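You operate a simulated robot arm through the tools that you are given. There is no shell and no other tool.

The job below is to be done with a simulated robot arm. You get a single attempt, and the scene is never put back.

Task
Clear the jam, index once and park the rail's blue carrier on the carrier rack.
Fine: yellow release lever first, then the raised orange stop down; the rail's black carrier rides one station on and stays there.
Where things are to end (x, y in the base frame): blue carrier within 60 mm of [0, 750].
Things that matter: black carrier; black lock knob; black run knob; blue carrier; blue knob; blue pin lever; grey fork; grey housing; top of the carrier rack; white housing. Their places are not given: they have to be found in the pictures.

The check looks at the end state, three seconds after you hand in, the way a careful person would. Anything else that was tipped, shoved, dropped, spilled or broken makes it a failure.

Robot
A 7-joint arm with a two-finger parallel gripper, fixed in place. Base frame: the origin is at the foot of the arm, x ahead of it, y to its left, z up. Readings come in mm, rad, newtons and seconds.
With the tool pointing down near the work surface it reaches from about 300 to 720 mm from the base axis. Its first joint turns from -2.897 to 2.897 rad. Payload 3.43 kg.
Tool frame: the origin (TCP) lies between the finger pads and is the grasp point; the fingertips stand 30 mm ahead of it; z points along the fingers, y is the line along which they close. Largest opening 94 mm; finger width 28, thickness 10; the body of the gripper, 50 by 96 mm, starts 55 mm behind the TCP.
Orientation is that of the tool frame in the base frame, as a unit quaternion [x, y, z, w]. With the fingers straight down and closing along the base's y, the tool's x points along the base's -x, its y along +y and its z along -z.

Tools
- The arm moves only by the tool send_rows. Its arguments are lists of equal length, an entry for each row: "jaw": the finger opening in cm, from 0 to 9.4; "delta_pos": the shift along the tool's x, y, z in cm, a list of three; "rot": the turn, a rotation vector about the tool's x, y, z in rad, a list of three. In form: {"jaw": [jaw, ...], "delta_pos": [[dx, dy, dz], ...], "rot": [[rx, ry, rz], ...]}. A call has 1 to 20 rows; each row is the pose to reach, as a shift and turn from the pose commanded when the call began, along the tool's axes at that moment. A row lasts 0.2 s, in which the tool goes at most 50 mm and 0.15 rad; a call with a longer step from one row to the next is refused whole, and so is a gripper value outside its range. A pose out of reach is approached as far as the arm can. The call stops where the force on the tool passes 90 N (or 10 N more than at its start, if that is more) or the arm is blocked; 0.2 s more then pass. Each finger travels about 108 mm/s and halts on what it meets, pressing with about 30 N; the grip force reading is that of the motor and also rises with nothing between the fingers. The clock runs only during rows and for 0.2 s after the last one: add rows that repeat a pose to give the fingers time. The reply holds the time, the measured pose of the TCP, the force on the tool along the base axes, the opening and the grip force, in the units named above and with some noise, with the torque about the TCP (base axes, N m) and any sound that the robot's microphone picked up.
- Cameras (640 x 400 px; columns grow to the right, rows downward): "scene" is now at [218.3, 492.7, 1406.8]; the picture's right is [-0.00, -0.17, -0.99], its down [-0.36, -0.92, 0.16] and it looks along [-0.93, 0.36, -0.06] (base axes); focal length 214 px, centre (320, 200). "wrist" rides on the gripper at [76, 14, -103] in the tool frame; the picture's right is [-0.18, 0.98, 0.00], its down [-0.75, -0.14, -0.64] and it looks along [-0.63, -0.12, 0.77] (tool axes); focal length 243 px, centre (320, 200).
- grab_frame(camera): a new picture of that camera. It takes no simulated time.
- lift_body(by): slides the trunk up (or, below 0, down) by that many mm; the arm and the scene camera ride with it, the base frame stays. It gives what a move gives, with no picture.
- pan_tilt(pan, tilt): turns the head with the scene camera to pan (to the left, within 1.396 rad either way) and tilt (down, from -0.506 to 1.204), counted from straight ahead of the robot. It gives what a move gives.
- measure_at(camera, pixels): for up to 12 pixels [column, row] of the newest picture of that camera ("zoom" is the newest enlarged one), the place [x, y, z] in the base frame of the surface seen there, good to about 3 mm, but the place of the scene camera against the robot may be out by one fixed shift of up to 25 mm in any direction. It takes no simulated time.
- inspect(camera, box): a new picture of the part [left, top, right, bottom] of that camera's present view, enlarged. It takes no simulated time.
- close_job(): hands the job in; it is judged then, once.

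Leave the gripper open and the arm clear of the work at the hand-in unless told otherwise.

The tools are called after "Emit:" as name(argument=value, ...) on one line, values as JSON. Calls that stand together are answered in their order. send_rows: Moves the arm, as the interface text tells. Its arguments: {"type":"object","properties":{"jaw":{"type":"array","items":{"type":"number"}},"delta_pos":{"type":"array","items":{"type":"array","items":{"type":"number"}}},"rot":{"type":"array","items":{"type":"array","items":{"type":"number"}}}},"required":["jaw","delta_pos","rot"]} The other tools are called the same way: lift_body (by) slides the trunk up or down; pan_tilt (pan, tilt) turns the head that bears the scene camera; grab_frame (camera) takes a picture; measure_at (camera, pixels) gives the place of the surface under pixels of a picture; inspect (camera, box) takes an enlarged picture of a part of a camera's view; close_job () hands the job in.

At the start:

```text
time: 0.0
eef_pos: [219.6, 445.4, 1269.0]
ee_rot: [0.0, 1.0, 0.0, 0.0]
contact_force: [-0.3, 0.1, -0.9]
wrist_torque: [-0.02, 0.02, 0.0]
width: 94.2
grip_force: 0.1
trunk travel left (down, up): [-300.0, 290.0]
head pan, tilt: [1.4, 1.201]
```

scene: 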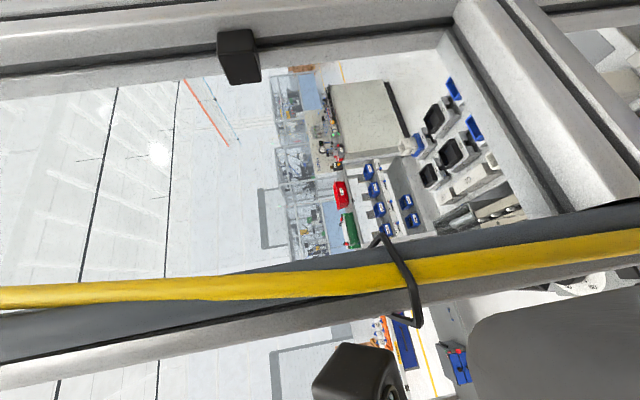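
wrist: 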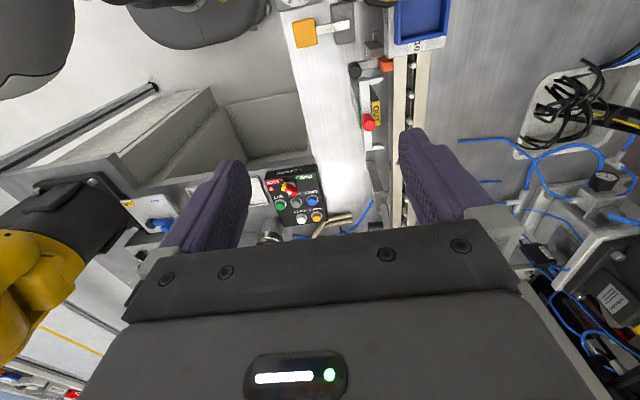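

The scene camera looks off toward the background, sideways. The wrist view shows a rail with a lever (red/yellow, around 370,115) and a panel. I'll turn the head to find the work.

Emit:
pan_tilt(pan=0.6, tilt=0.8)

Emit:
grab_frame(camera="wrist")

```text
time: 1.1
eef_pos: [219.2, 445.8, 1270.1]
ee_rot: [0.0, 1.0, -0.001, 0.0]
contact_force: [0.2, 1.6, -0.5]
wrist_torque: [0.0, 0.0, 0.0]
width: 94.4
grip_force: 0.1
trunk travel left (down, up): [-300.0, 290.0]
head pan, tilt: [0.6, 0.799]
```

```text
taken
```

wrist: 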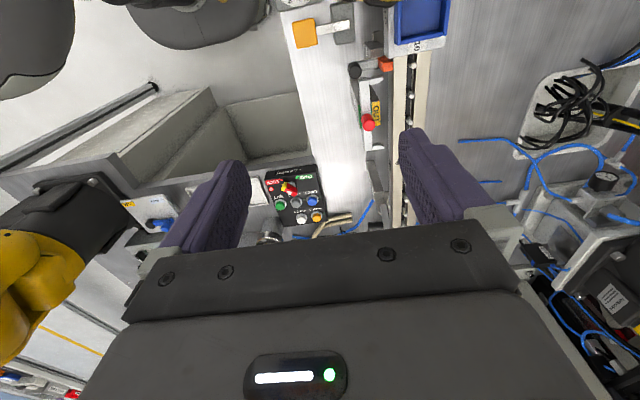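

The wrist view is unchanged. Now a scene frame at the new head direction.

Emit:
grab_frame(camera="scene")

```text
taken
```

scene: 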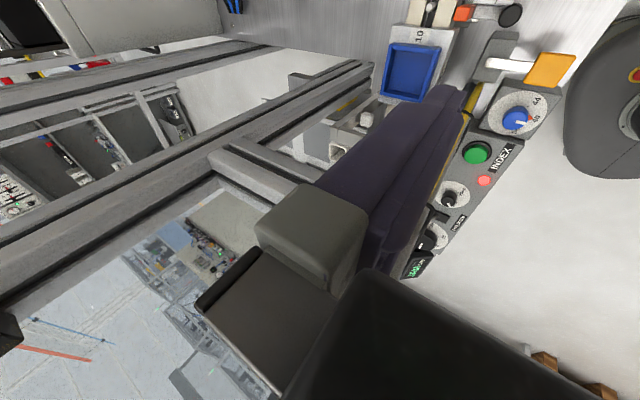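

The head's "ahead" seems to map to looking straight down in the base frame. I'll level pan and tilt to get a top-down view.

Emit:
pan_tilt(pan=0.0, tilt=0.2)

Emit:
grab_frame(camera="scene")

```text
time: 2.1
eef_pos: [219.3, 445.0, 1269.1]
ee_rot: [0.0, 1.0, -0.001, -0.001]
contact_force: [-0.3, 0.6, 0.4]
wrist_torque: [0.02, 0.03, 0.0]
width: 94.0
grip_force: 0.1
trunk travel left (down, up): [-300.0, 290.0]
head pan, tilt: [0.0, 0.201]
```

```text
taken
```

scene: 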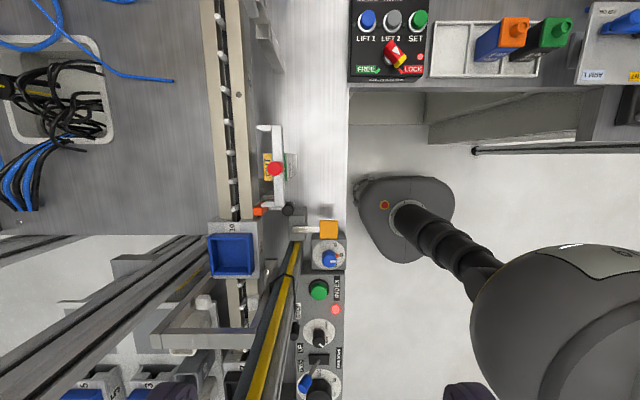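

Now it is a usable top-down view: rail on the left (column ~232), blue carrier (230,252), housings at (275,170) and (320,250), panel (390,40). I'll measure some points.

Emit:
measure_at(camera="scene", pixels=[[230, 254], [237, 160], [275, 168], [288, 210], [329, 229], [318, 290], [336, 309], [320, 335], [305, 382], [393, 55], [400, 215], [330, 180]])

Emit:
inspect(camera="scene", box=[180, 100, 380, 400])

Emit:
inspect(camera="scene", box=[180, 0, 460, 230])

```text
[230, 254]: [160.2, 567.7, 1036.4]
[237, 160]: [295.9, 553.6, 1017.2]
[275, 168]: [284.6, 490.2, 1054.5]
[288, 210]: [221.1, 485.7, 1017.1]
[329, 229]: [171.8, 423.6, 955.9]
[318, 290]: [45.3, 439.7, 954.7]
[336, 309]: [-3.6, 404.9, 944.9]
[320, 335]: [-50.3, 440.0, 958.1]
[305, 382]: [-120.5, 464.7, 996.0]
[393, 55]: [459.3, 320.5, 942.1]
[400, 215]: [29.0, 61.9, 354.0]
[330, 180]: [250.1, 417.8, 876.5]
```

```text
1.33 times, centred on (280, 250) of scene
```

zoom: 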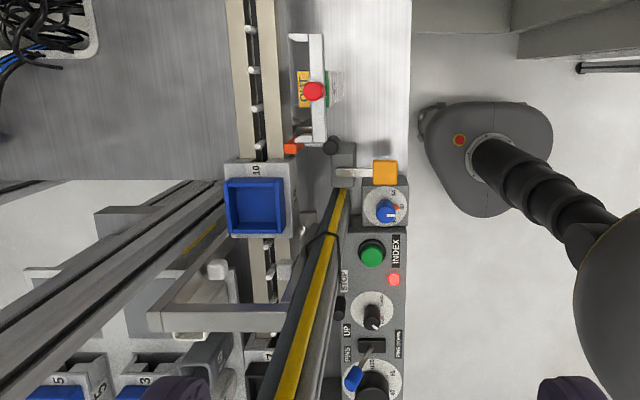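

```text
1.74 times, centred on (320, 115) of scene
```

zoom: 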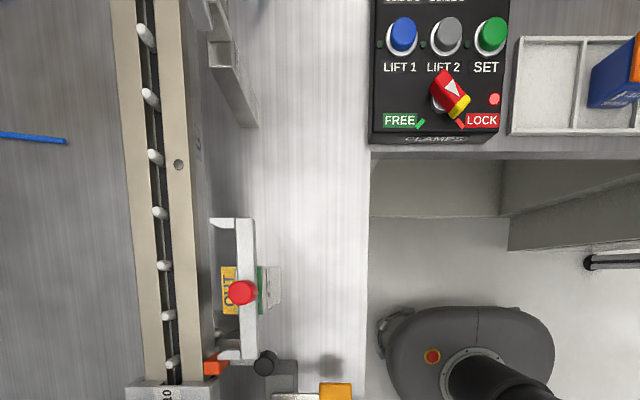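

I see a station with an INDEX button, dials, a red handle with an "OUT" label, and the rail. I'll look at the other directions too.

Emit:
pan_tilt(pan=0.5, tilt=0.3)

Emit:
grab_frame(camera="scene")

Emit:
pan_tilt(pan=0.0, tilt=-0.4)

Emit:
grab_frame(camera="scene")

Emit:
pan_tilt(pan=0.0, tilt=0.7)

Emit:
grab_frame(camera="scene")

```text
time: 3.1
eef_pos: [218.0, 445.3, 1268.6]
ee_rot: [0.001, 1.0, -0.001, 0.0]
contact_force: [0.1, -0.4, 0.3]
wrist_torque: [0.0, 0.0, 0.03]
width: 94.2
grip_force: 0.1
trunk travel left (down, up): [-300.0, 290.0]
head pan, tilt: [0.499, 0.3]
```

```text
taken
```

scene: 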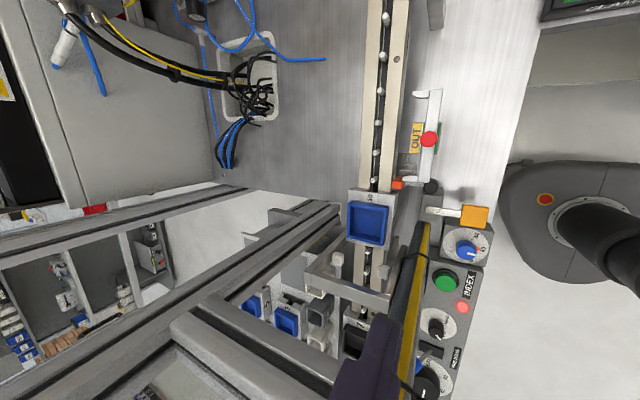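

```text
time: 4.1
eef_pos: [218.3, 445.5, 1271.5]
ee_rot: [0.0, 1.0, 0.0, 0.0]
contact_force: [-0.1, 0.2, -0.1]
wrist_torque: [-0.04, -0.03, -0.02]
width: 94.1
grip_force: 0.0
trunk travel left (down, up): [-300.0, 290.0]
head pan, tilt: [0.0, -0.4]
```

```text
taken
```

scene: 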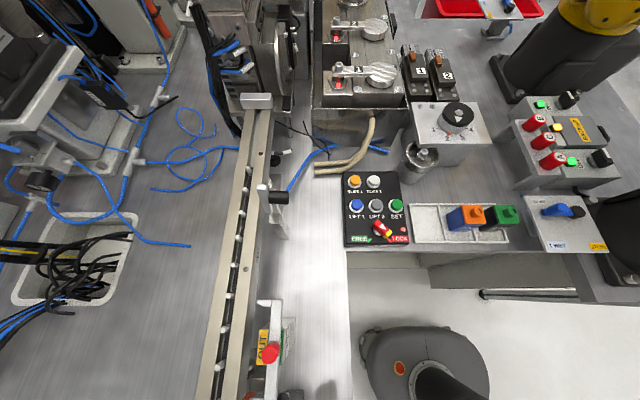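

```text
time: 5.5
eef_pos: [218.3, 445.6, 1269.4]
ee_rot: [0.0, 1.0, 0.001, 0.0]
contact_force: [-0.1, 0.2, 0.3]
wrist_torque: [0.03, 0.03, -0.05]
width: 93.8
grip_force: 0.0
trunk travel left (down, up): [-300.0, 290.0]
head pan, tilt: [0.0, 0.7]
```

```text
taken
```

scene: 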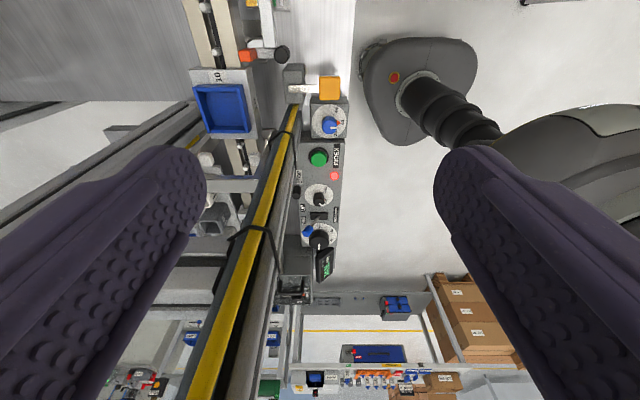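

I'll look again to the left where blue trays (carrier rack?) appear, enlarge and measure.

Emit:
pan_tilt(pan=0.5, tilt=0.5)

Emit:
grab_frame(camera="scene")

Emit:
inspect(camera="scene", box=[200, 60, 520, 320])

```text
time: 6.4
eef_pos: [218.3, 445.5, 1268.9]
ee_rot: [0.0, 1.0, 0.0, 0.0]
contact_force: [-0.5, -0.1, -1.0]
wrist_torque: [0.0, 0.0, -0.01]
width: 93.8
grip_force: 0.1
trunk travel left (down, up): [-300.0, 290.0]
head pan, tilt: [0.499, 0.499]
```

```text
taken
```

scene: 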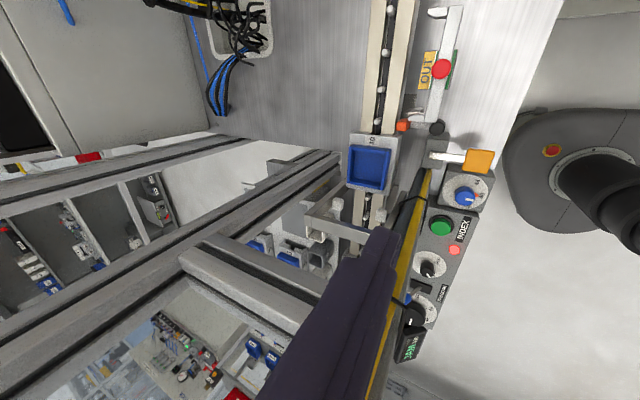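

```text
1.54 times, centred on (360, 190) of scene
```

zoom: 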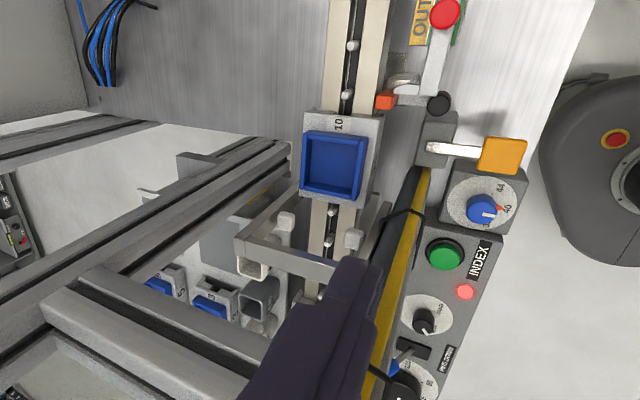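

Measuring the overhead frame, yellow cable, fork and the trays behind.

Emit:
measure_at(camera="scene", pixels=[[368, 168], [320, 215], [365, 232], [288, 262], [315, 255], [420, 200], [240, 190], [270, 290], [290, 170], [225, 245], [424, 290], [435, 265]])

Emit:
measure_at(camera="scene", pixels=[[440, 70], [437, 128], [403, 126], [480, 160], [435, 158], [466, 197], [440, 224], [454, 250], [432, 265], [410, 345], [355, 350], [262, 245]])

```text
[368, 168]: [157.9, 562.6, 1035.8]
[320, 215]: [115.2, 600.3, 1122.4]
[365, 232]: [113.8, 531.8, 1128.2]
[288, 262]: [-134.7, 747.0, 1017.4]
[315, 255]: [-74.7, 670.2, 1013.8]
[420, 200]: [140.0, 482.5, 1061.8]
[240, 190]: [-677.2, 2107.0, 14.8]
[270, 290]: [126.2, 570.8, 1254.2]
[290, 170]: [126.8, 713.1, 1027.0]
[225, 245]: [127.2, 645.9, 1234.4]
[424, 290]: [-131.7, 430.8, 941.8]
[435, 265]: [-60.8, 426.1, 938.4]
```

```text
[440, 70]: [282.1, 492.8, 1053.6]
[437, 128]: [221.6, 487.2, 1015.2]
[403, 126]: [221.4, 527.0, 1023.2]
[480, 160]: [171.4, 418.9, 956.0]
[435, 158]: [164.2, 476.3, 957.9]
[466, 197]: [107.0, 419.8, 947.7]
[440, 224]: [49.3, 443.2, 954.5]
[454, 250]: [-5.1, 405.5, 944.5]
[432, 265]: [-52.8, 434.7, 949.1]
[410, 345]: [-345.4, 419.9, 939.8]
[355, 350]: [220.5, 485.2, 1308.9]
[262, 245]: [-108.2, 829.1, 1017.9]
```

Now an enlarged wrist view of the rail side, before moving the arm.

Emit:
inspect(camera="wrist", box=[240, 0, 480, 160])

Emit:
inspect(camera="wrist", box=[240, 140, 400, 240])

```text
2.50 times, centred on (360, 80) of wrist
```

zoom: 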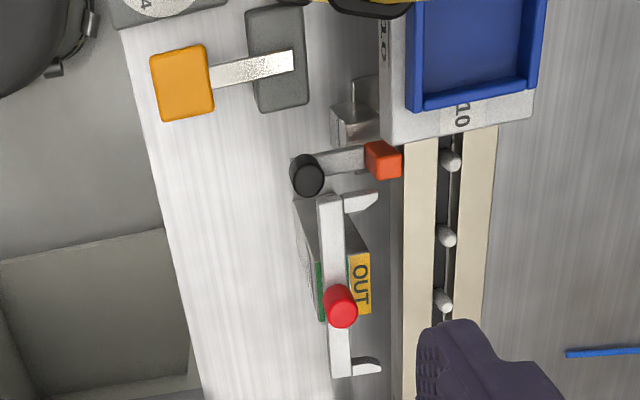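

```text
4.00 times, centred on (320, 190) of wrist
```

zoom: 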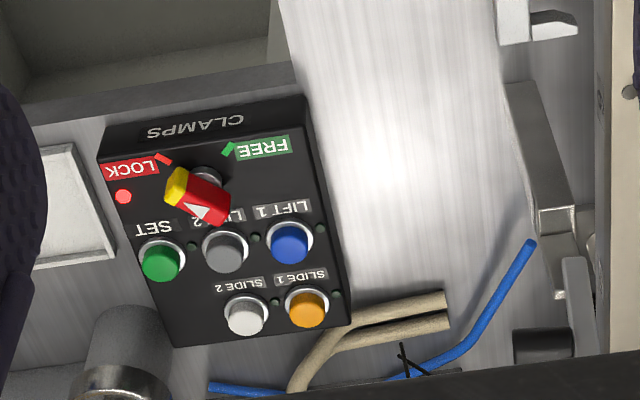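

The rail shows an orange block beside a black knob at the blue carrier's front, a yellow-orange paddle on a grey box, and a white two-tab bar with a red knob marked OUT. I'll move the arm aside (toward -y, slightly +x) so the scene camera sees freely.

Emit:
send_rows(jaw=[9.4, 9.4, 9.4, 9.4, 9.4, 9.4, 9.4, 9.4], delta_pos=[[-1, -3, 0], [-2, -6, 0], [-3, -9, 0], [-4, -12, 0], [-5, -15, 0], [-6, -18, 0], [-7, -21, 0], [-8, -24, 0]], rot=[[0, 0, 0], [0, 0, 0], [0, 0, 0], [0, 0, 0], [0, 0, 0], [0, 0, 0], [0, 0, 0], [0, 0, 0]])

Emit:
pan_tilt(pan=0.4, tilt=0.5)

Emit:
grab_frame(camera="scene")

Emit:
grab_frame(camera="wrist")

```text
time: 8.2
eef_pos: [299.4, 207.7, 1270.6]
ee_rot: [0.0, 1.0, -0.001, 0.001]
contact_force: [-1.0, -0.3, -0.4]
wrist_torque: [0.03, -0.01, 0.03]
width: 93.9
grip_force: 0.1
trunk travel left (down, up): [-300.0, 290.0]
head pan, tilt: [0.499, 0.499]
```

```text
time: 8.9
eef_pos: [299.4, 207.9, 1271.4]
ee_rot: [0.0, 1.0, 0.001, 0.0]
contact_force: [0.1, 0.5, -0.1]
wrist_torque: [-0.01, -0.02, 0.02]
width: 93.7
grip_force: 0.1
trunk travel left (down, up): [-300.0, 290.0]
head pan, tilt: [0.4, 0.499]
```

```text
taken
```

scene: 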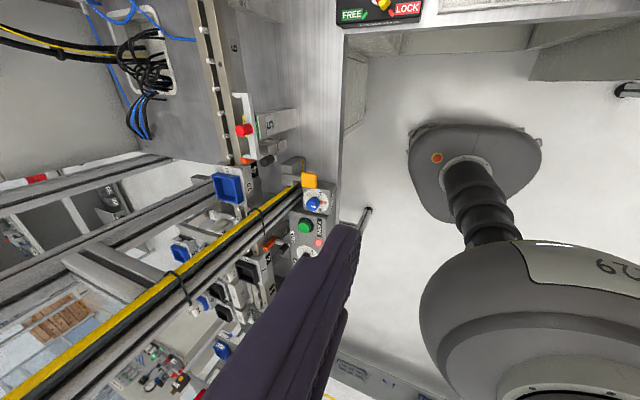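

```text
taken
```

wrist: 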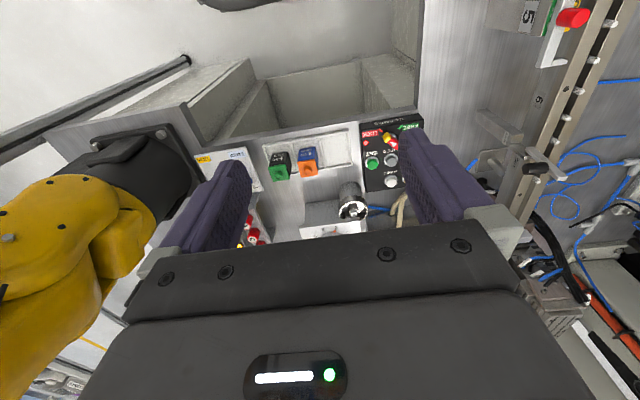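

The scene camera's viewpoint appears to have moved along with the arm. I'll check with known points.

Emit:
measure_at(camera="scene", pixels=[[228, 187], [240, 130], [310, 180], [305, 226], [180, 252], [245, 270], [225, 293], [222, 315], [222, 348], [270, 250], [203, 302], [155, 260]])

Emit:
inspect(camera="scene", box=[150, 90, 350, 370])

```text
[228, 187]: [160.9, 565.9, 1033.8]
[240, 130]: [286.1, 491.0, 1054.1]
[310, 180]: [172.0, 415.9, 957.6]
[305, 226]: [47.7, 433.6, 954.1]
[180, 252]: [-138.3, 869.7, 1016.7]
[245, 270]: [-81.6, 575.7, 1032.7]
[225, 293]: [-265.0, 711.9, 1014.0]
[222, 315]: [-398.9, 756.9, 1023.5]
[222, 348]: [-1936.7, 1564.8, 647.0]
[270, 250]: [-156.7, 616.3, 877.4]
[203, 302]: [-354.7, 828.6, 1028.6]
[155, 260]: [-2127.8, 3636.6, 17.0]
```

```text
1.43 times, centred on (250, 230) of scene
```

zoom: 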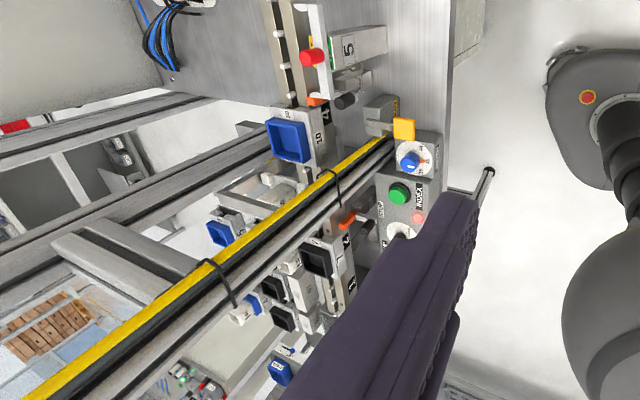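

Measures agree, so the camera moves but measurements hold. A black carrier sits at about (-82, 576), and there's a beam with a yellow cable crossing. I'll measure along the beams to know their heights.

Emit:
measure_at(camera="scene", pixels=[[270, 205], [220, 240], [150, 290], [60, 360], [280, 210], [100, 270], [60, 240], [150, 205], [40, 195], [100, 350], [235, 200], [205, 215]])

Emit:
measure_at(camera="zoom", pixels=[[340, 215], [370, 215], [320, 262], [325, 110], [348, 240], [285, 250], [345, 50], [350, 98], [313, 100], [380, 105], [405, 130], [280, 290]])

```text
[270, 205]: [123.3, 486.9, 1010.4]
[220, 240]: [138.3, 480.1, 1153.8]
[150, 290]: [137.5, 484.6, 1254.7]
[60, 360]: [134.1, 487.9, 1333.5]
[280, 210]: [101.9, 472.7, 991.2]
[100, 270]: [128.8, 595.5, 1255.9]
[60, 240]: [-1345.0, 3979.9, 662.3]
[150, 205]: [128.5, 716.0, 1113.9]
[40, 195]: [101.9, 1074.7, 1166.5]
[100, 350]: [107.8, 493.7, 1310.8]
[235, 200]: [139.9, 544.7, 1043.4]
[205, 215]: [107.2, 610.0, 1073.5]
```

```text
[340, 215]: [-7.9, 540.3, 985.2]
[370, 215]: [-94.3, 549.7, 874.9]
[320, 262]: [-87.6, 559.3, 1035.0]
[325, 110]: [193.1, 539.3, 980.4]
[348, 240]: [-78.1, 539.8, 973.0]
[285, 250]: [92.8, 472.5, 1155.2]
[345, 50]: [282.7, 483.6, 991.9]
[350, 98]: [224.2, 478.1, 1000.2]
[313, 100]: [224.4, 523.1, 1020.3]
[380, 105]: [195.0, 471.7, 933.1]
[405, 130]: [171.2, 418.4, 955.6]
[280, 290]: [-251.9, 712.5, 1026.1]
```

There's an upright with a yellow cable at about (120, 485) reaching above z 1330, with cross-beams over the rail. I'll raise the trunk to see the frame from above.

Emit:
lift_body(by=250)

Emit:
pan_tilt(pan=0.5, tilt=0.3)

Emit:
grab_frame(camera="scene")

Emit:
grab_frame(camera="wrist")

```text
time: 11.4
eef_pos: [299.5, 207.2, 1520.5]
ee_rot: [0.0, 1.0, 0.0, 0.0]
contact_force: [-0.4, -0.4, 0.7]
wrist_torque: [0.0, 0.01, -0.04]
width: 93.9
grip_force: 0.1
trunk travel left (down, up): [-550.0, 40.0]
head pan, tilt: [0.4, 0.499]
```

```text
time: 12.2
eef_pos: [299.0, 207.5, 1520.7]
ee_rot: [0.0, 1.0, 0.0, 0.0]
contact_force: [-0.3, -0.2, -0.7]
wrist_torque: [-0.01, -0.04, 0.03]
width: 93.8
grip_force: 0.1
trunk travel left (down, up): [-550.0, 40.0]
head pan, tilt: [0.499, 0.3]
```

```text
taken
```

scene: 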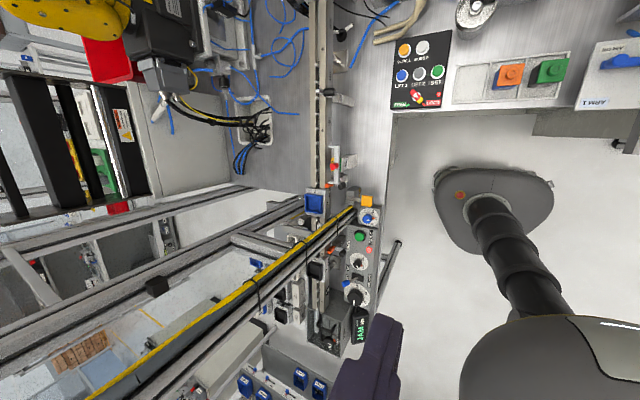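

```text
taken
```

wrist: 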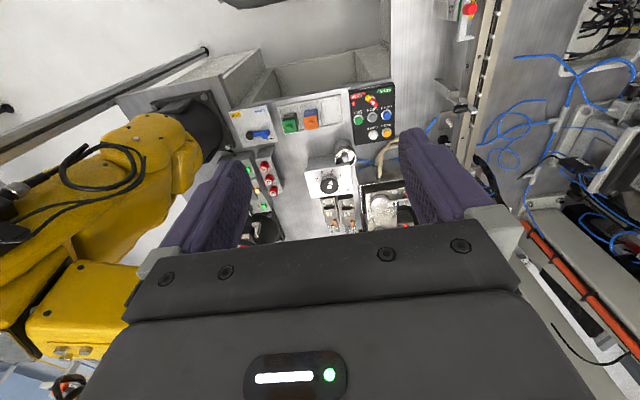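

The upright goes high, so I'll treat it as a full-height post. Enlarging the rail/panel/rack areas.

Emit:
inspect(camera="scene", box=[220, 150, 400, 262])

Emit:
inspect(camera="scene", box=[220, 250, 400, 362])

Emit:
inspect(camera="scene", box=[0, 180, 320, 400])

```text
3.56 times, centred on (310, 206) of scene
```

zoom: 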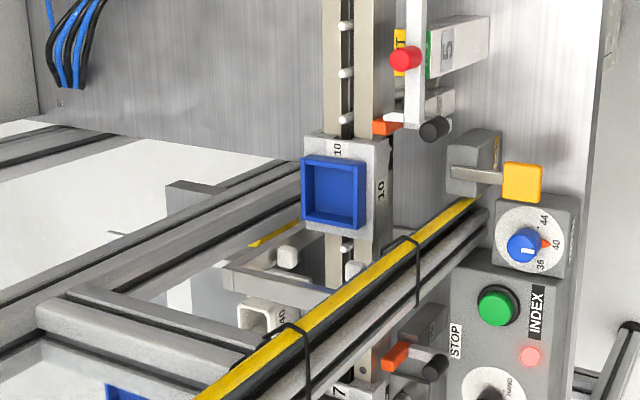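

```text
3.56 times, centred on (310, 306) of scene
```

zoom: 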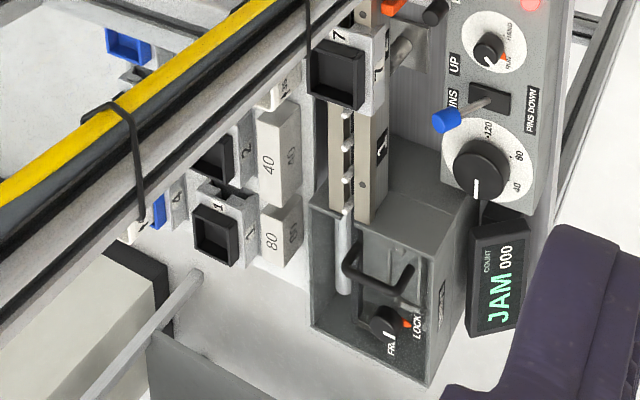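

```text
1.82 times, centred on (160, 290) of scene
```

zoom: 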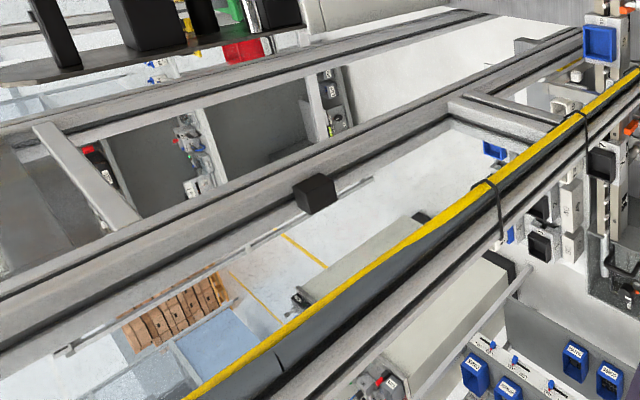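

Very useful: panel with HAND/run knob, PINS UP/DOWN lever, dial, a "JAM / COUNT 000" display, a FREE/LOCK knob and fork in a box at the rail's start, carriers "7" (black) and "10" (blue). I'll enlarge more closely.

Emit:
inspect(camera="scene", box=[335, 205, 399, 245])

Emit:
inspect(camera="scene", box=[325, 245, 389, 285])

Emit:
inspect(camera="scene", box=[315, 280, 395, 350])

Emit:
inspect(camera="scene", box=[300, 225, 350, 290])

Emit:
inspect(camera="scene", box=[300, 145, 380, 205])

Emit:
inspect(camera="scene", box=[240, 250, 310, 330])

```text
10.00 times, centred on (367, 225) of scene
```

zoom: 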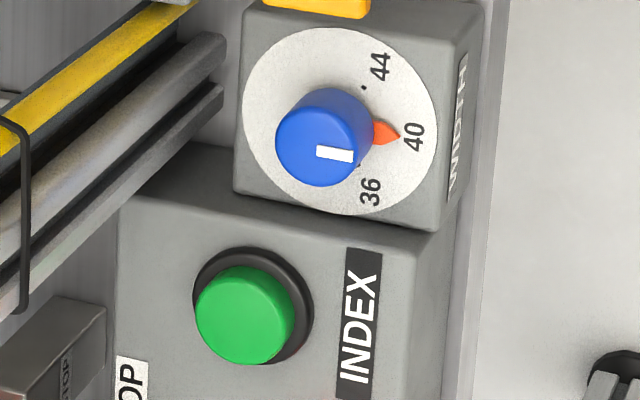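

```text
10.00 times, centred on (357, 265) of scene
```

zoom: 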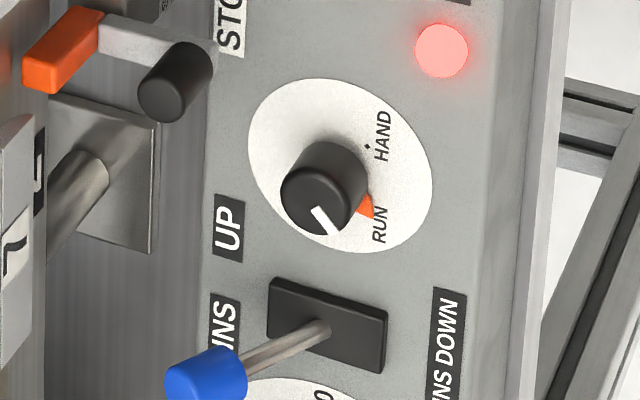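

```text
5.71 times, centred on (355, 315) of scene
```

zoom: 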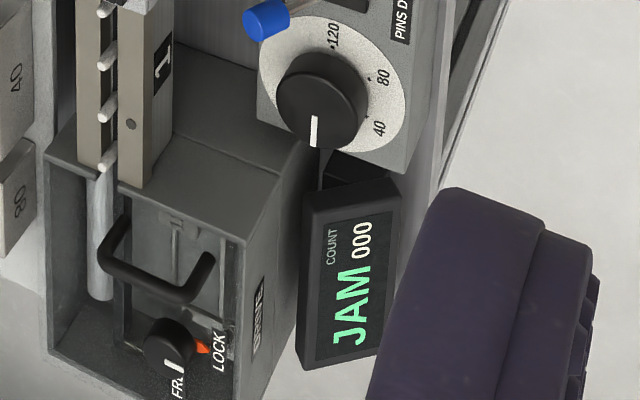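

```text
6.15 times, centred on (325, 258) of scene
```

zoom: 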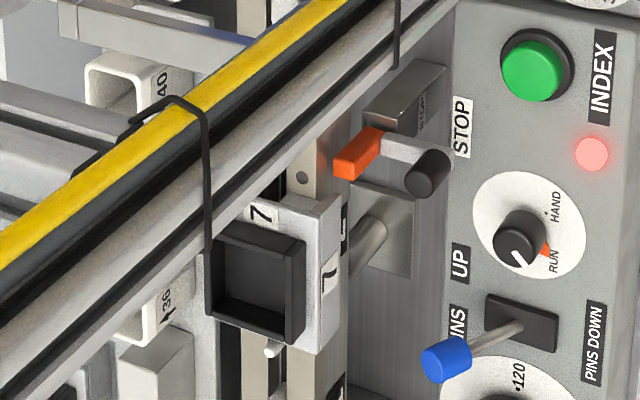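

```text
6.67 times, centred on (340, 175) of scene
```

zoom: 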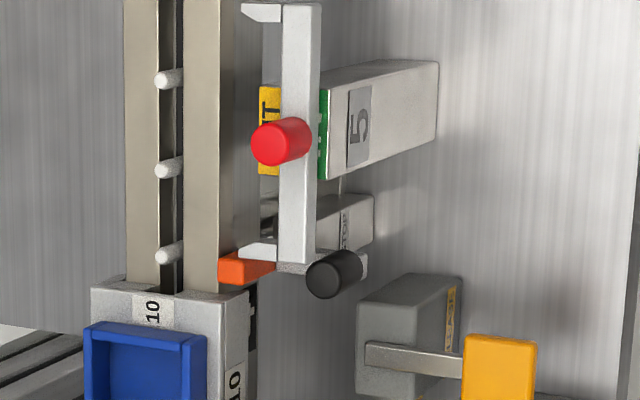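

```text
5.00 times, centred on (275, 290) of scene
```

zoom: 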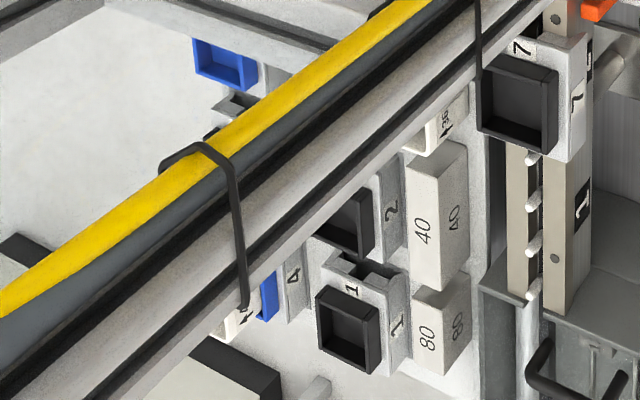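

Two orange stops exist: one by "STOP" at x≈-8 and one at x≈224 in front of blue carrier 10; RELEASE lever on the grey box; JAM shown on the display. I'll measure both stops to see which is raised.

Emit:
inspect(camera="scene", box=[300, 145, 380, 205])

Emit:
measure_at(camera="zoom", pixels=[[240, 267], [335, 270], [345, 210], [295, 267], [283, 140], [298, 220], [200, 180], [170, 255], [240, 350], [145, 365], [500, 360], [415, 355]])

Emit:
measure_at(camera="zoom", pixels=[[355, 285], [270, 255], [230, 280], [365, 265], [340, 245], [260, 250], [400, 300], [450, 300], [380, 80], [265, 130], [325, 130], [110, 300]])

Emit:
inspect(camera="scene", box=[300, 225, 380, 285])

Emit:
measure_at(camera="zoom", pixels=[[240, 165], [290, 185], [265, 160], [275, 115], [260, 230], [290, 235], [160, 270], [220, 265], [300, 380], [340, 380], [400, 240], [460, 370]])

```text
6.67 times, centred on (340, 175) of scene
```

zoom: 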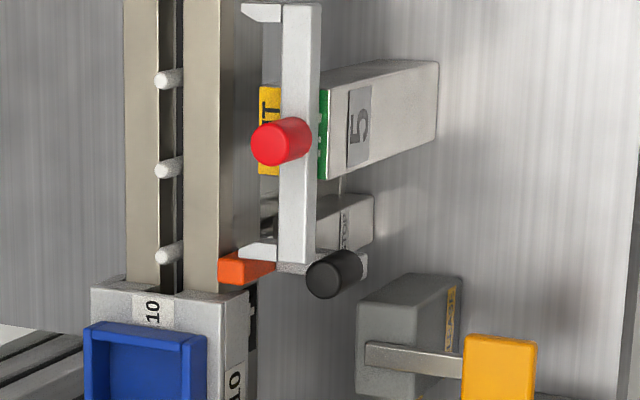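

```text
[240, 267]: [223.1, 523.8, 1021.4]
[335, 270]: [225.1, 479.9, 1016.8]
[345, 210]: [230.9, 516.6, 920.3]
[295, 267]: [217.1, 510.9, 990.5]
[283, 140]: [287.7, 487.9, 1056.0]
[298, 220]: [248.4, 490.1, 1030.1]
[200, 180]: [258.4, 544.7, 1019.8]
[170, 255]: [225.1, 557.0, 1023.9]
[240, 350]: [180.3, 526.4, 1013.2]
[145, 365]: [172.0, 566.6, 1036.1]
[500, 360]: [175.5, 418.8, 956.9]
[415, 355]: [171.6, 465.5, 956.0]
```

```text
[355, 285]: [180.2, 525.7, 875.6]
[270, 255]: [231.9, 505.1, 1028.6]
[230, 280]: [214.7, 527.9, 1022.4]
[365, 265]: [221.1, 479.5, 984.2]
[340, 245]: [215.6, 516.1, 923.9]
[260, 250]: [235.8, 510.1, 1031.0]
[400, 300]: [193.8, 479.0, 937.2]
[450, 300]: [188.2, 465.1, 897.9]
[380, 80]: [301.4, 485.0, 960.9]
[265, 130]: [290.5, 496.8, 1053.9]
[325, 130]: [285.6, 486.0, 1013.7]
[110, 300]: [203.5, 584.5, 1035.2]
```

```text
6.67 times, centred on (340, 255) of scene
```

zoom: 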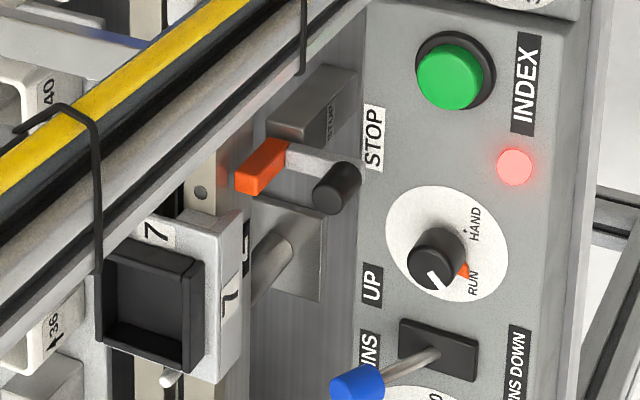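

```text
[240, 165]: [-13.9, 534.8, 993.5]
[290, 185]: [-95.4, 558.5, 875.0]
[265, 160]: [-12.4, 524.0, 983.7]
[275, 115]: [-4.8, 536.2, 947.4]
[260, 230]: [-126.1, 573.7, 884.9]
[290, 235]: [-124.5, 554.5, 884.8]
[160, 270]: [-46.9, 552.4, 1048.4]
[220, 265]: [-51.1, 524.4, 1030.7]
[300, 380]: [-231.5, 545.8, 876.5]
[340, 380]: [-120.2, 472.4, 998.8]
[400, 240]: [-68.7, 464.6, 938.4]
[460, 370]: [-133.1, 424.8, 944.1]
```

The stop at x≈224 stands high (z≈1021, right at carrier level) while the x≈-12 one sits at ≈990, below the rail top, so the raised one is at x≈224. I'll lower the trunk to its start height, then bring the wrist camera round to look at the stop and release lever up close.

Emit:
lift_body(by=-250)

Emit:
send_rows(jaw=[9.4, 9.4, 9.4, 9.4, 9.4, 9.4, 9.4, 9.4, 9.4, 9.4, 9.4, 9.4], delta_pos=[[0.5, 1, 0.5], [1, 2, 1], [1.5, 3, 2], [2, 4, 3], [2.5, 5, 4], [3, 6, 5], [4, 7, 6], [5, 8, 7], [6, 9, 8], [7, 10, 9], [7.5, 11, 10], [7.5, 11, 10]], rot=[[0, 0, -0.14], [0, 0, -0.28], [0, 0, -0.42], [0, 0, -0.56], [0, 0, -0.7], [0, 0, -0.84], [0, 0, -0.98], [0, 0, -1.12], [0, 0, -1.26], [0, 0, -1.4], [0, 0, -1.54], [0, 0, -1.57]])

Emit:
grab_frame(camera="wrist")

Emit:
grab_frame(camera="scene")

```text
time: 14.8
eef_pos: [300.4, 207.1, 1269.5]
ee_rot: [0.0, 1.0, 0.001, 0.0]
contact_force: [0.1, 0.1, 0.1]
wrist_torque: [0.0, 0.0, -0.02]
width: 93.9
grip_force: 0.0
trunk travel left (down, up): [-300.0, 290.0]
head pan, tilt: [0.499, 0.3]
```

```text
time: 17.4
eef_pos: [225.4, 318.8, 1170.2]
ee_rot: [0.708, -0.706, 0.0, -0.001]
contact_force: [-0.5, -0.6, -0.1]
wrist_torque: [-0.06, -0.01, -0.01]
width: 93.9
grip_force: 0.1
trunk travel left (down, up): [-300.0, 290.0]
head pan, tilt: [0.499, 0.3]
```

```text
taken
```

wrist: 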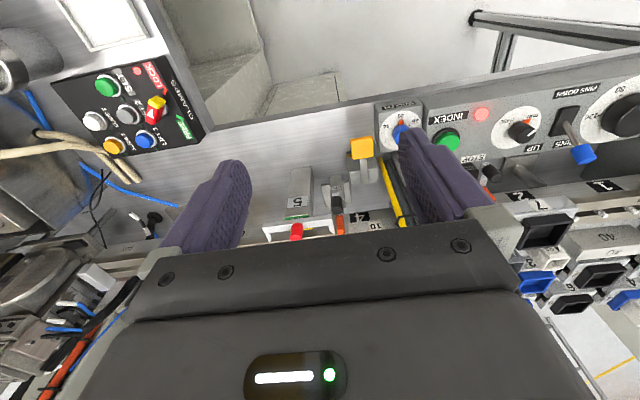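

```text
taken
```

scene: 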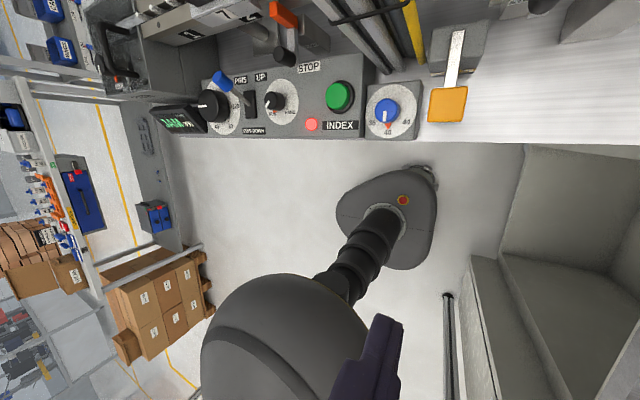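

The scene camera turns with the hand as well. Enlarging the wrist view on stop, release lever and blue carrier.

Emit:
inspect(camera="wrist", box=[270, 120, 420, 245])

Emit:
inspect(camera="wrist", box=[420, 60, 640, 200])

Emit:
inspect(camera="wrist", box=[480, 160, 640, 320])

```text
3.20 times, centred on (345, 182) of wrist
```

zoom: 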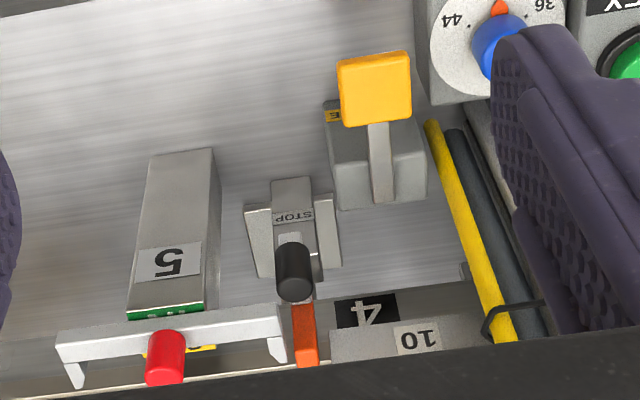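

```text
2.86 times, centred on (530, 130) of wrist
```

zoom: 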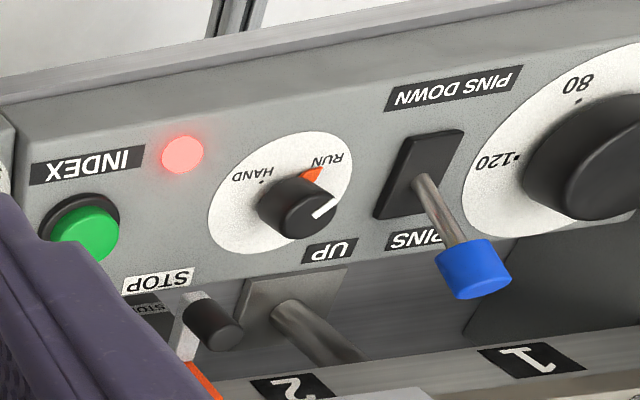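

```text
2.50 times, centred on (560, 240) of wrist
```

zoom: 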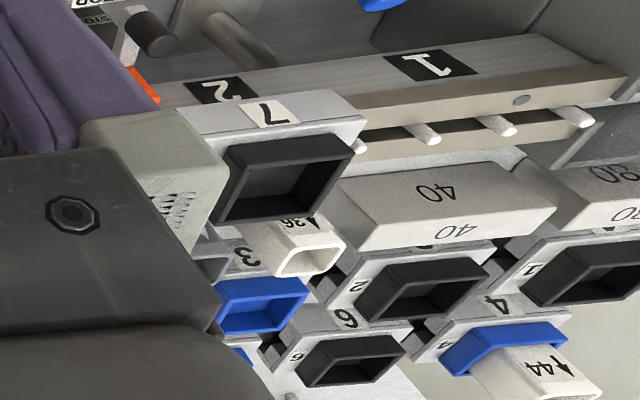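

Station numbers on the rail: black carrier 7 is at station 2, blue carrier 10 at station 4 (pitch ≈120 mm), fork at station 5. I'll look closely at the release lever and stop from the scene camera, tilting upward.

Emit:
pan_tilt(pan=0.0, tilt=-0.3)

Emit:
grab_frame(camera="scene")

```text
time: 18.4
eef_pos: [225.0, 318.4, 1170.6]
ee_rot: [-0.707, 0.708, 0.001, 0.0]
contact_force: [-1.9, -0.5, -0.3]
wrist_torque: [0.02, 0.03, 0.02]
width: 93.9
grip_force: 0.2
trunk travel left (down, up): [-300.0, 290.0]
head pan, tilt: [0.0, -0.3]
```

```text
taken
```

scene: 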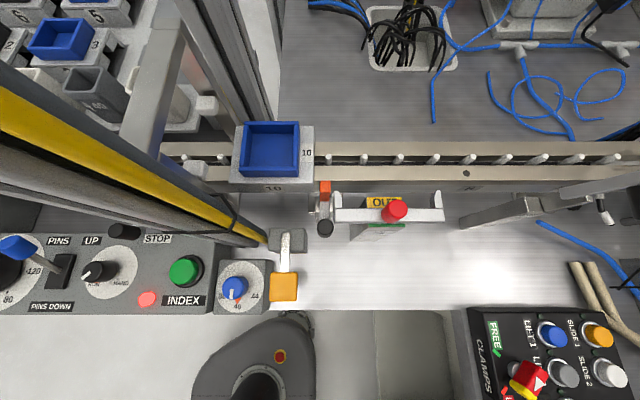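

A very clear view now. Enlarging the sections.

Emit:
inspect(camera="scene", box=[220, 110, 460, 310])

Emit:
inspect(camera="scene", box=[60, 0, 300, 190])

Emit:
inspect(camera="scene", box=[0, 0, 160, 120])

Emit:
inspect(camera="scene", box=[0, 210, 200, 330])

```text
2.00 times, centred on (340, 210) of scene
```

zoom: 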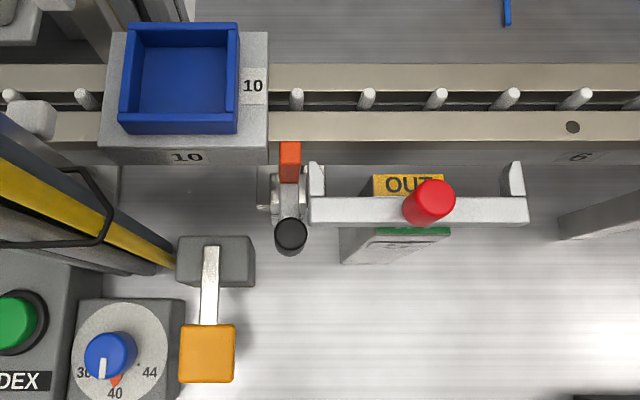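

```text
2.11 times, centred on (180, 95) of scene
```

zoom: 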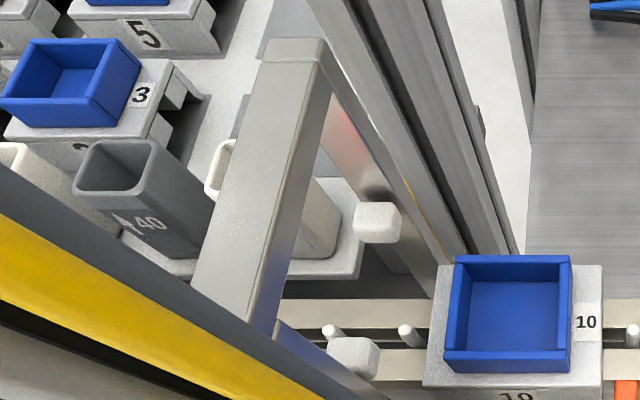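

```text
3.33 times, centred on (80, 60) of scene
```

zoom: 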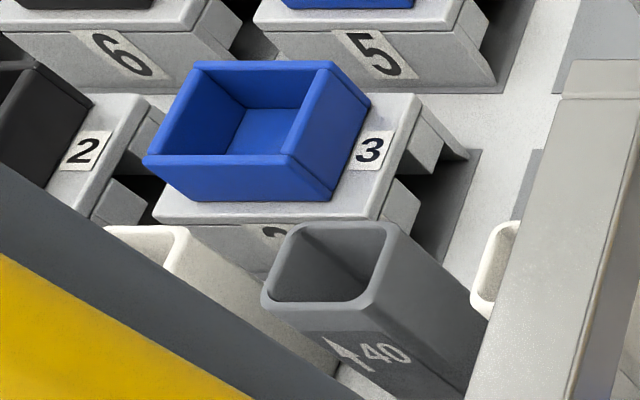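

```text
3.20 times, centred on (100, 270) of scene
```

zoom: 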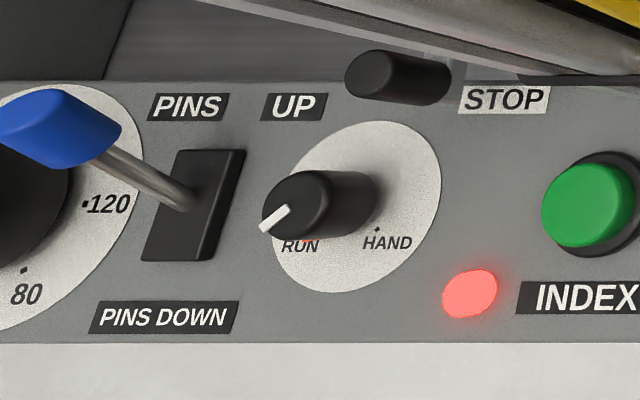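

Measuring the rack layout, arch, posts.

Emit:
measure_at(camera="scene", pixels=[[60, 40], [90, 5], [100, 80], [160, 140], [195, 15], [200, 105], [240, 90], [215, 30], [270, 120], [150, 60], [175, 125], [205, 170]])

Emit:
measure_at(camera="scene", pixels=[[285, 285], [288, 245], [272, 243], [305, 240], [325, 185], [325, 228], [325, 210], [395, 210], [435, 215], [438, 200], [335, 198], [380, 203]])

Emit:
pan_tilt(pan=0.5, tilt=-0.45)

Emit:
grab_frame(camera="scene")

```text
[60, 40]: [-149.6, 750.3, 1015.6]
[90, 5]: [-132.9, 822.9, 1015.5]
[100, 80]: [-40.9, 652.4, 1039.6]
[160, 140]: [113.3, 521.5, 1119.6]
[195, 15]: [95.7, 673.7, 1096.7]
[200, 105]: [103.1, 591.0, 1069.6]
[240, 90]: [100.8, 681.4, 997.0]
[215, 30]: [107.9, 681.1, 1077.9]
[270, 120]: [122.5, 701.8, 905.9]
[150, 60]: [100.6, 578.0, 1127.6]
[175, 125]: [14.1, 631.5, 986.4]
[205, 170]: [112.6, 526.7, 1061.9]
```

```text
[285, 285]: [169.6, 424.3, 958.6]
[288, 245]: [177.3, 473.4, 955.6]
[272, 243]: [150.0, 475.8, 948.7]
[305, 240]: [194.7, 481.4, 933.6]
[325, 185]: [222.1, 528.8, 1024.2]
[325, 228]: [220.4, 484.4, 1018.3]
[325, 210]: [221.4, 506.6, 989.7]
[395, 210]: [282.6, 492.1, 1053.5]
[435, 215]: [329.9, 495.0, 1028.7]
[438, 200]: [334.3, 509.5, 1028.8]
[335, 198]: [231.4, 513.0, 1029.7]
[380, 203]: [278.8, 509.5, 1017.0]
```

```text
time: 19.3
eef_pos: [224.8, 319.0, 1170.6]
ee_rot: [-0.706, 0.708, -0.001, 0.0]
contact_force: [-0.3, 0.3, 1.0]
wrist_torque: [-0.01, -0.03, -0.01]
width: 93.9
grip_force: 0.0
trunk travel left (down, up): [-300.0, 290.0]
head pan, tilt: [0.499, -0.45]
```

```text
taken
```

scene: 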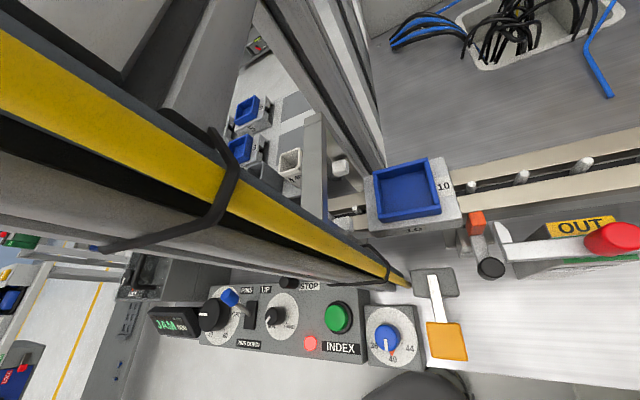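

I need the rack seen from the -x side of the post. I'll move the arm back-left around the post (staying at y ≤ 330 when passing x≈120), to about (-40, 400, 1270).

Emit:
send_rows(jaw=[9.4, 9.4, 9.4, 9.4, 9.4, 9.4, 9.4, 9.4, 9.4, 9.4], delta_pos=[[0, 3, -2], [0, 6, -4], [0, 9, -6], [0, 12, -8], [0, 15, -10], [-1, 18, -10], [-2.5, 20.5, -10], [-4.5, 23, -10], [-6.5, 25, -10], [-8, 26.5, -10]], rot=[[0, 0, 0], [0, 0, 0], [0, 0, 0], [0, 0, 0], [0, 0, 0], [0, 0, 0], [0, 0, 0], [0, 0, 0], [0, 0, 0], [0, 0, 0]])

Emit:
pan_tilt(pan=0.0, tilt=-0.4)

Emit:
grab_frame(camera="scene")

Emit:
grab_frame(camera="wrist")

```text
time: 21.5
eef_pos: [-42.8, 398.6, 1271.6]
ee_rot: [-0.707, 0.707, 0.0, 0.0]
contact_force: [0.4, 0.8, -0.6]
wrist_torque: [0.01, 0.01, 0.02]
width: 94.1
grip_force: 0.0
trunk travel left (down, up): [-300.0, 290.0]
head pan, tilt: [0.499, -0.45]
```

```text
time: 22.4
eef_pos: [-41.1, 398.2, 1269.7]
ee_rot: [-0.707, 0.707, 0.0, 0.0]
contact_force: [0.6, 0.3, 0.3]
wrist_torque: [0.0, 0.03, 0.01]
width: 93.9
grip_force: 0.2
trunk travel left (down, up): [-300.0, 290.0]
head pan, tilt: [0.0, -0.4]
```

```text
taken
```

scene: 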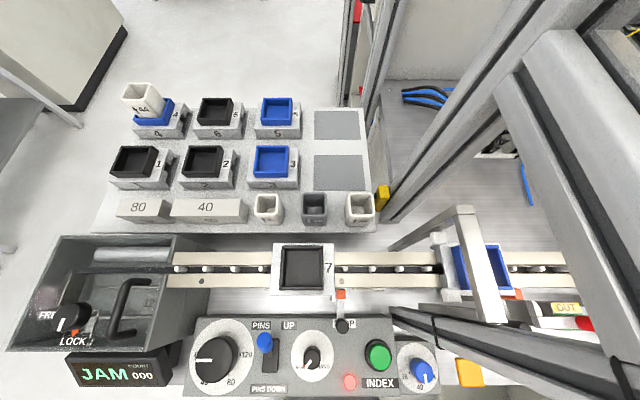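

```text
taken
```

wrist: 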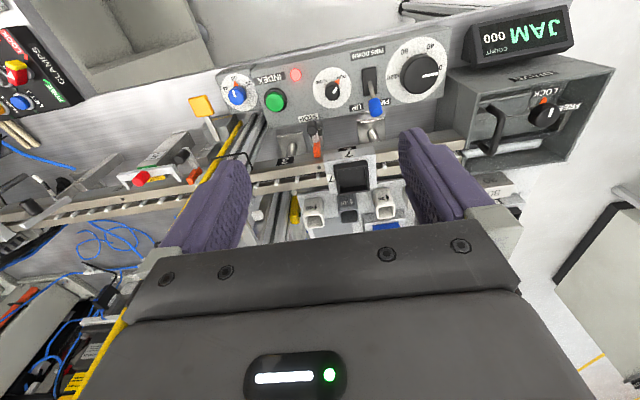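

Full overview: rack with two empty pads at (337,125) and (340,172). Measuring those and key items, and enlarging.

Emit:
measure_at(camera="scene", pixels=[[337, 125], [340, 172], [318, 157], [318, 188], [364, 157], [368, 188], [272, 160], [316, 208], [360, 205], [303, 268], [382, 195], [460, 210]])

Emit:
inspect(camera="scene", box=[230, 80, 400, 240])

Emit:
inspect(camera="scene", box=[0, 230, 220, 390])

Emit:
inspect(camera="scene", box=[250, 230, 450, 400])

```text
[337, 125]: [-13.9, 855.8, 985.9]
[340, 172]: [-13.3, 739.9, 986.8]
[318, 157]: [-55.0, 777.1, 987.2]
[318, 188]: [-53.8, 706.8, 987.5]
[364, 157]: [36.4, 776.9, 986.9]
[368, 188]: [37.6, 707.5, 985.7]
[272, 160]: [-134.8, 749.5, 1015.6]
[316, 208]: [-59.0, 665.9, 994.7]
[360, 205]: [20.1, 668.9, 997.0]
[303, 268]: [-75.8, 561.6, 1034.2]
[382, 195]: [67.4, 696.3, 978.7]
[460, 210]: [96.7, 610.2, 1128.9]
```

```text
2.50 times, centred on (315, 160) of scene
```

zoom: 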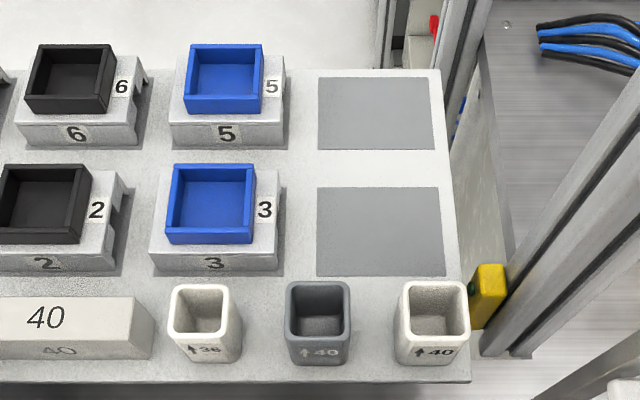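

```text
2.50 times, centred on (110, 310) of scene
```

zoom: 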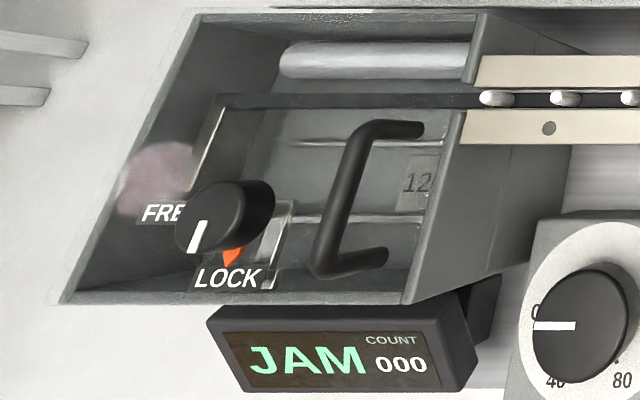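

```text
2.35 times, centred on (350, 315) of scene
```

zoom: 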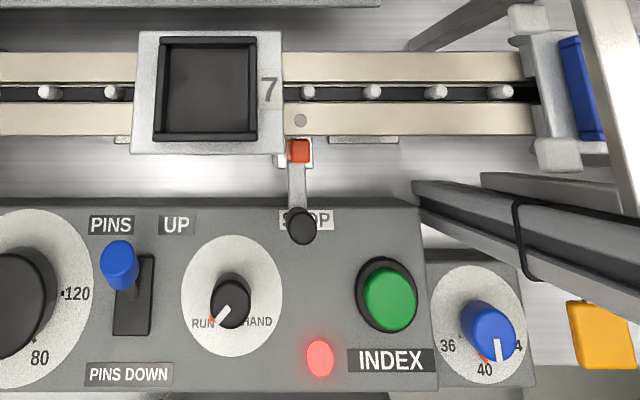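

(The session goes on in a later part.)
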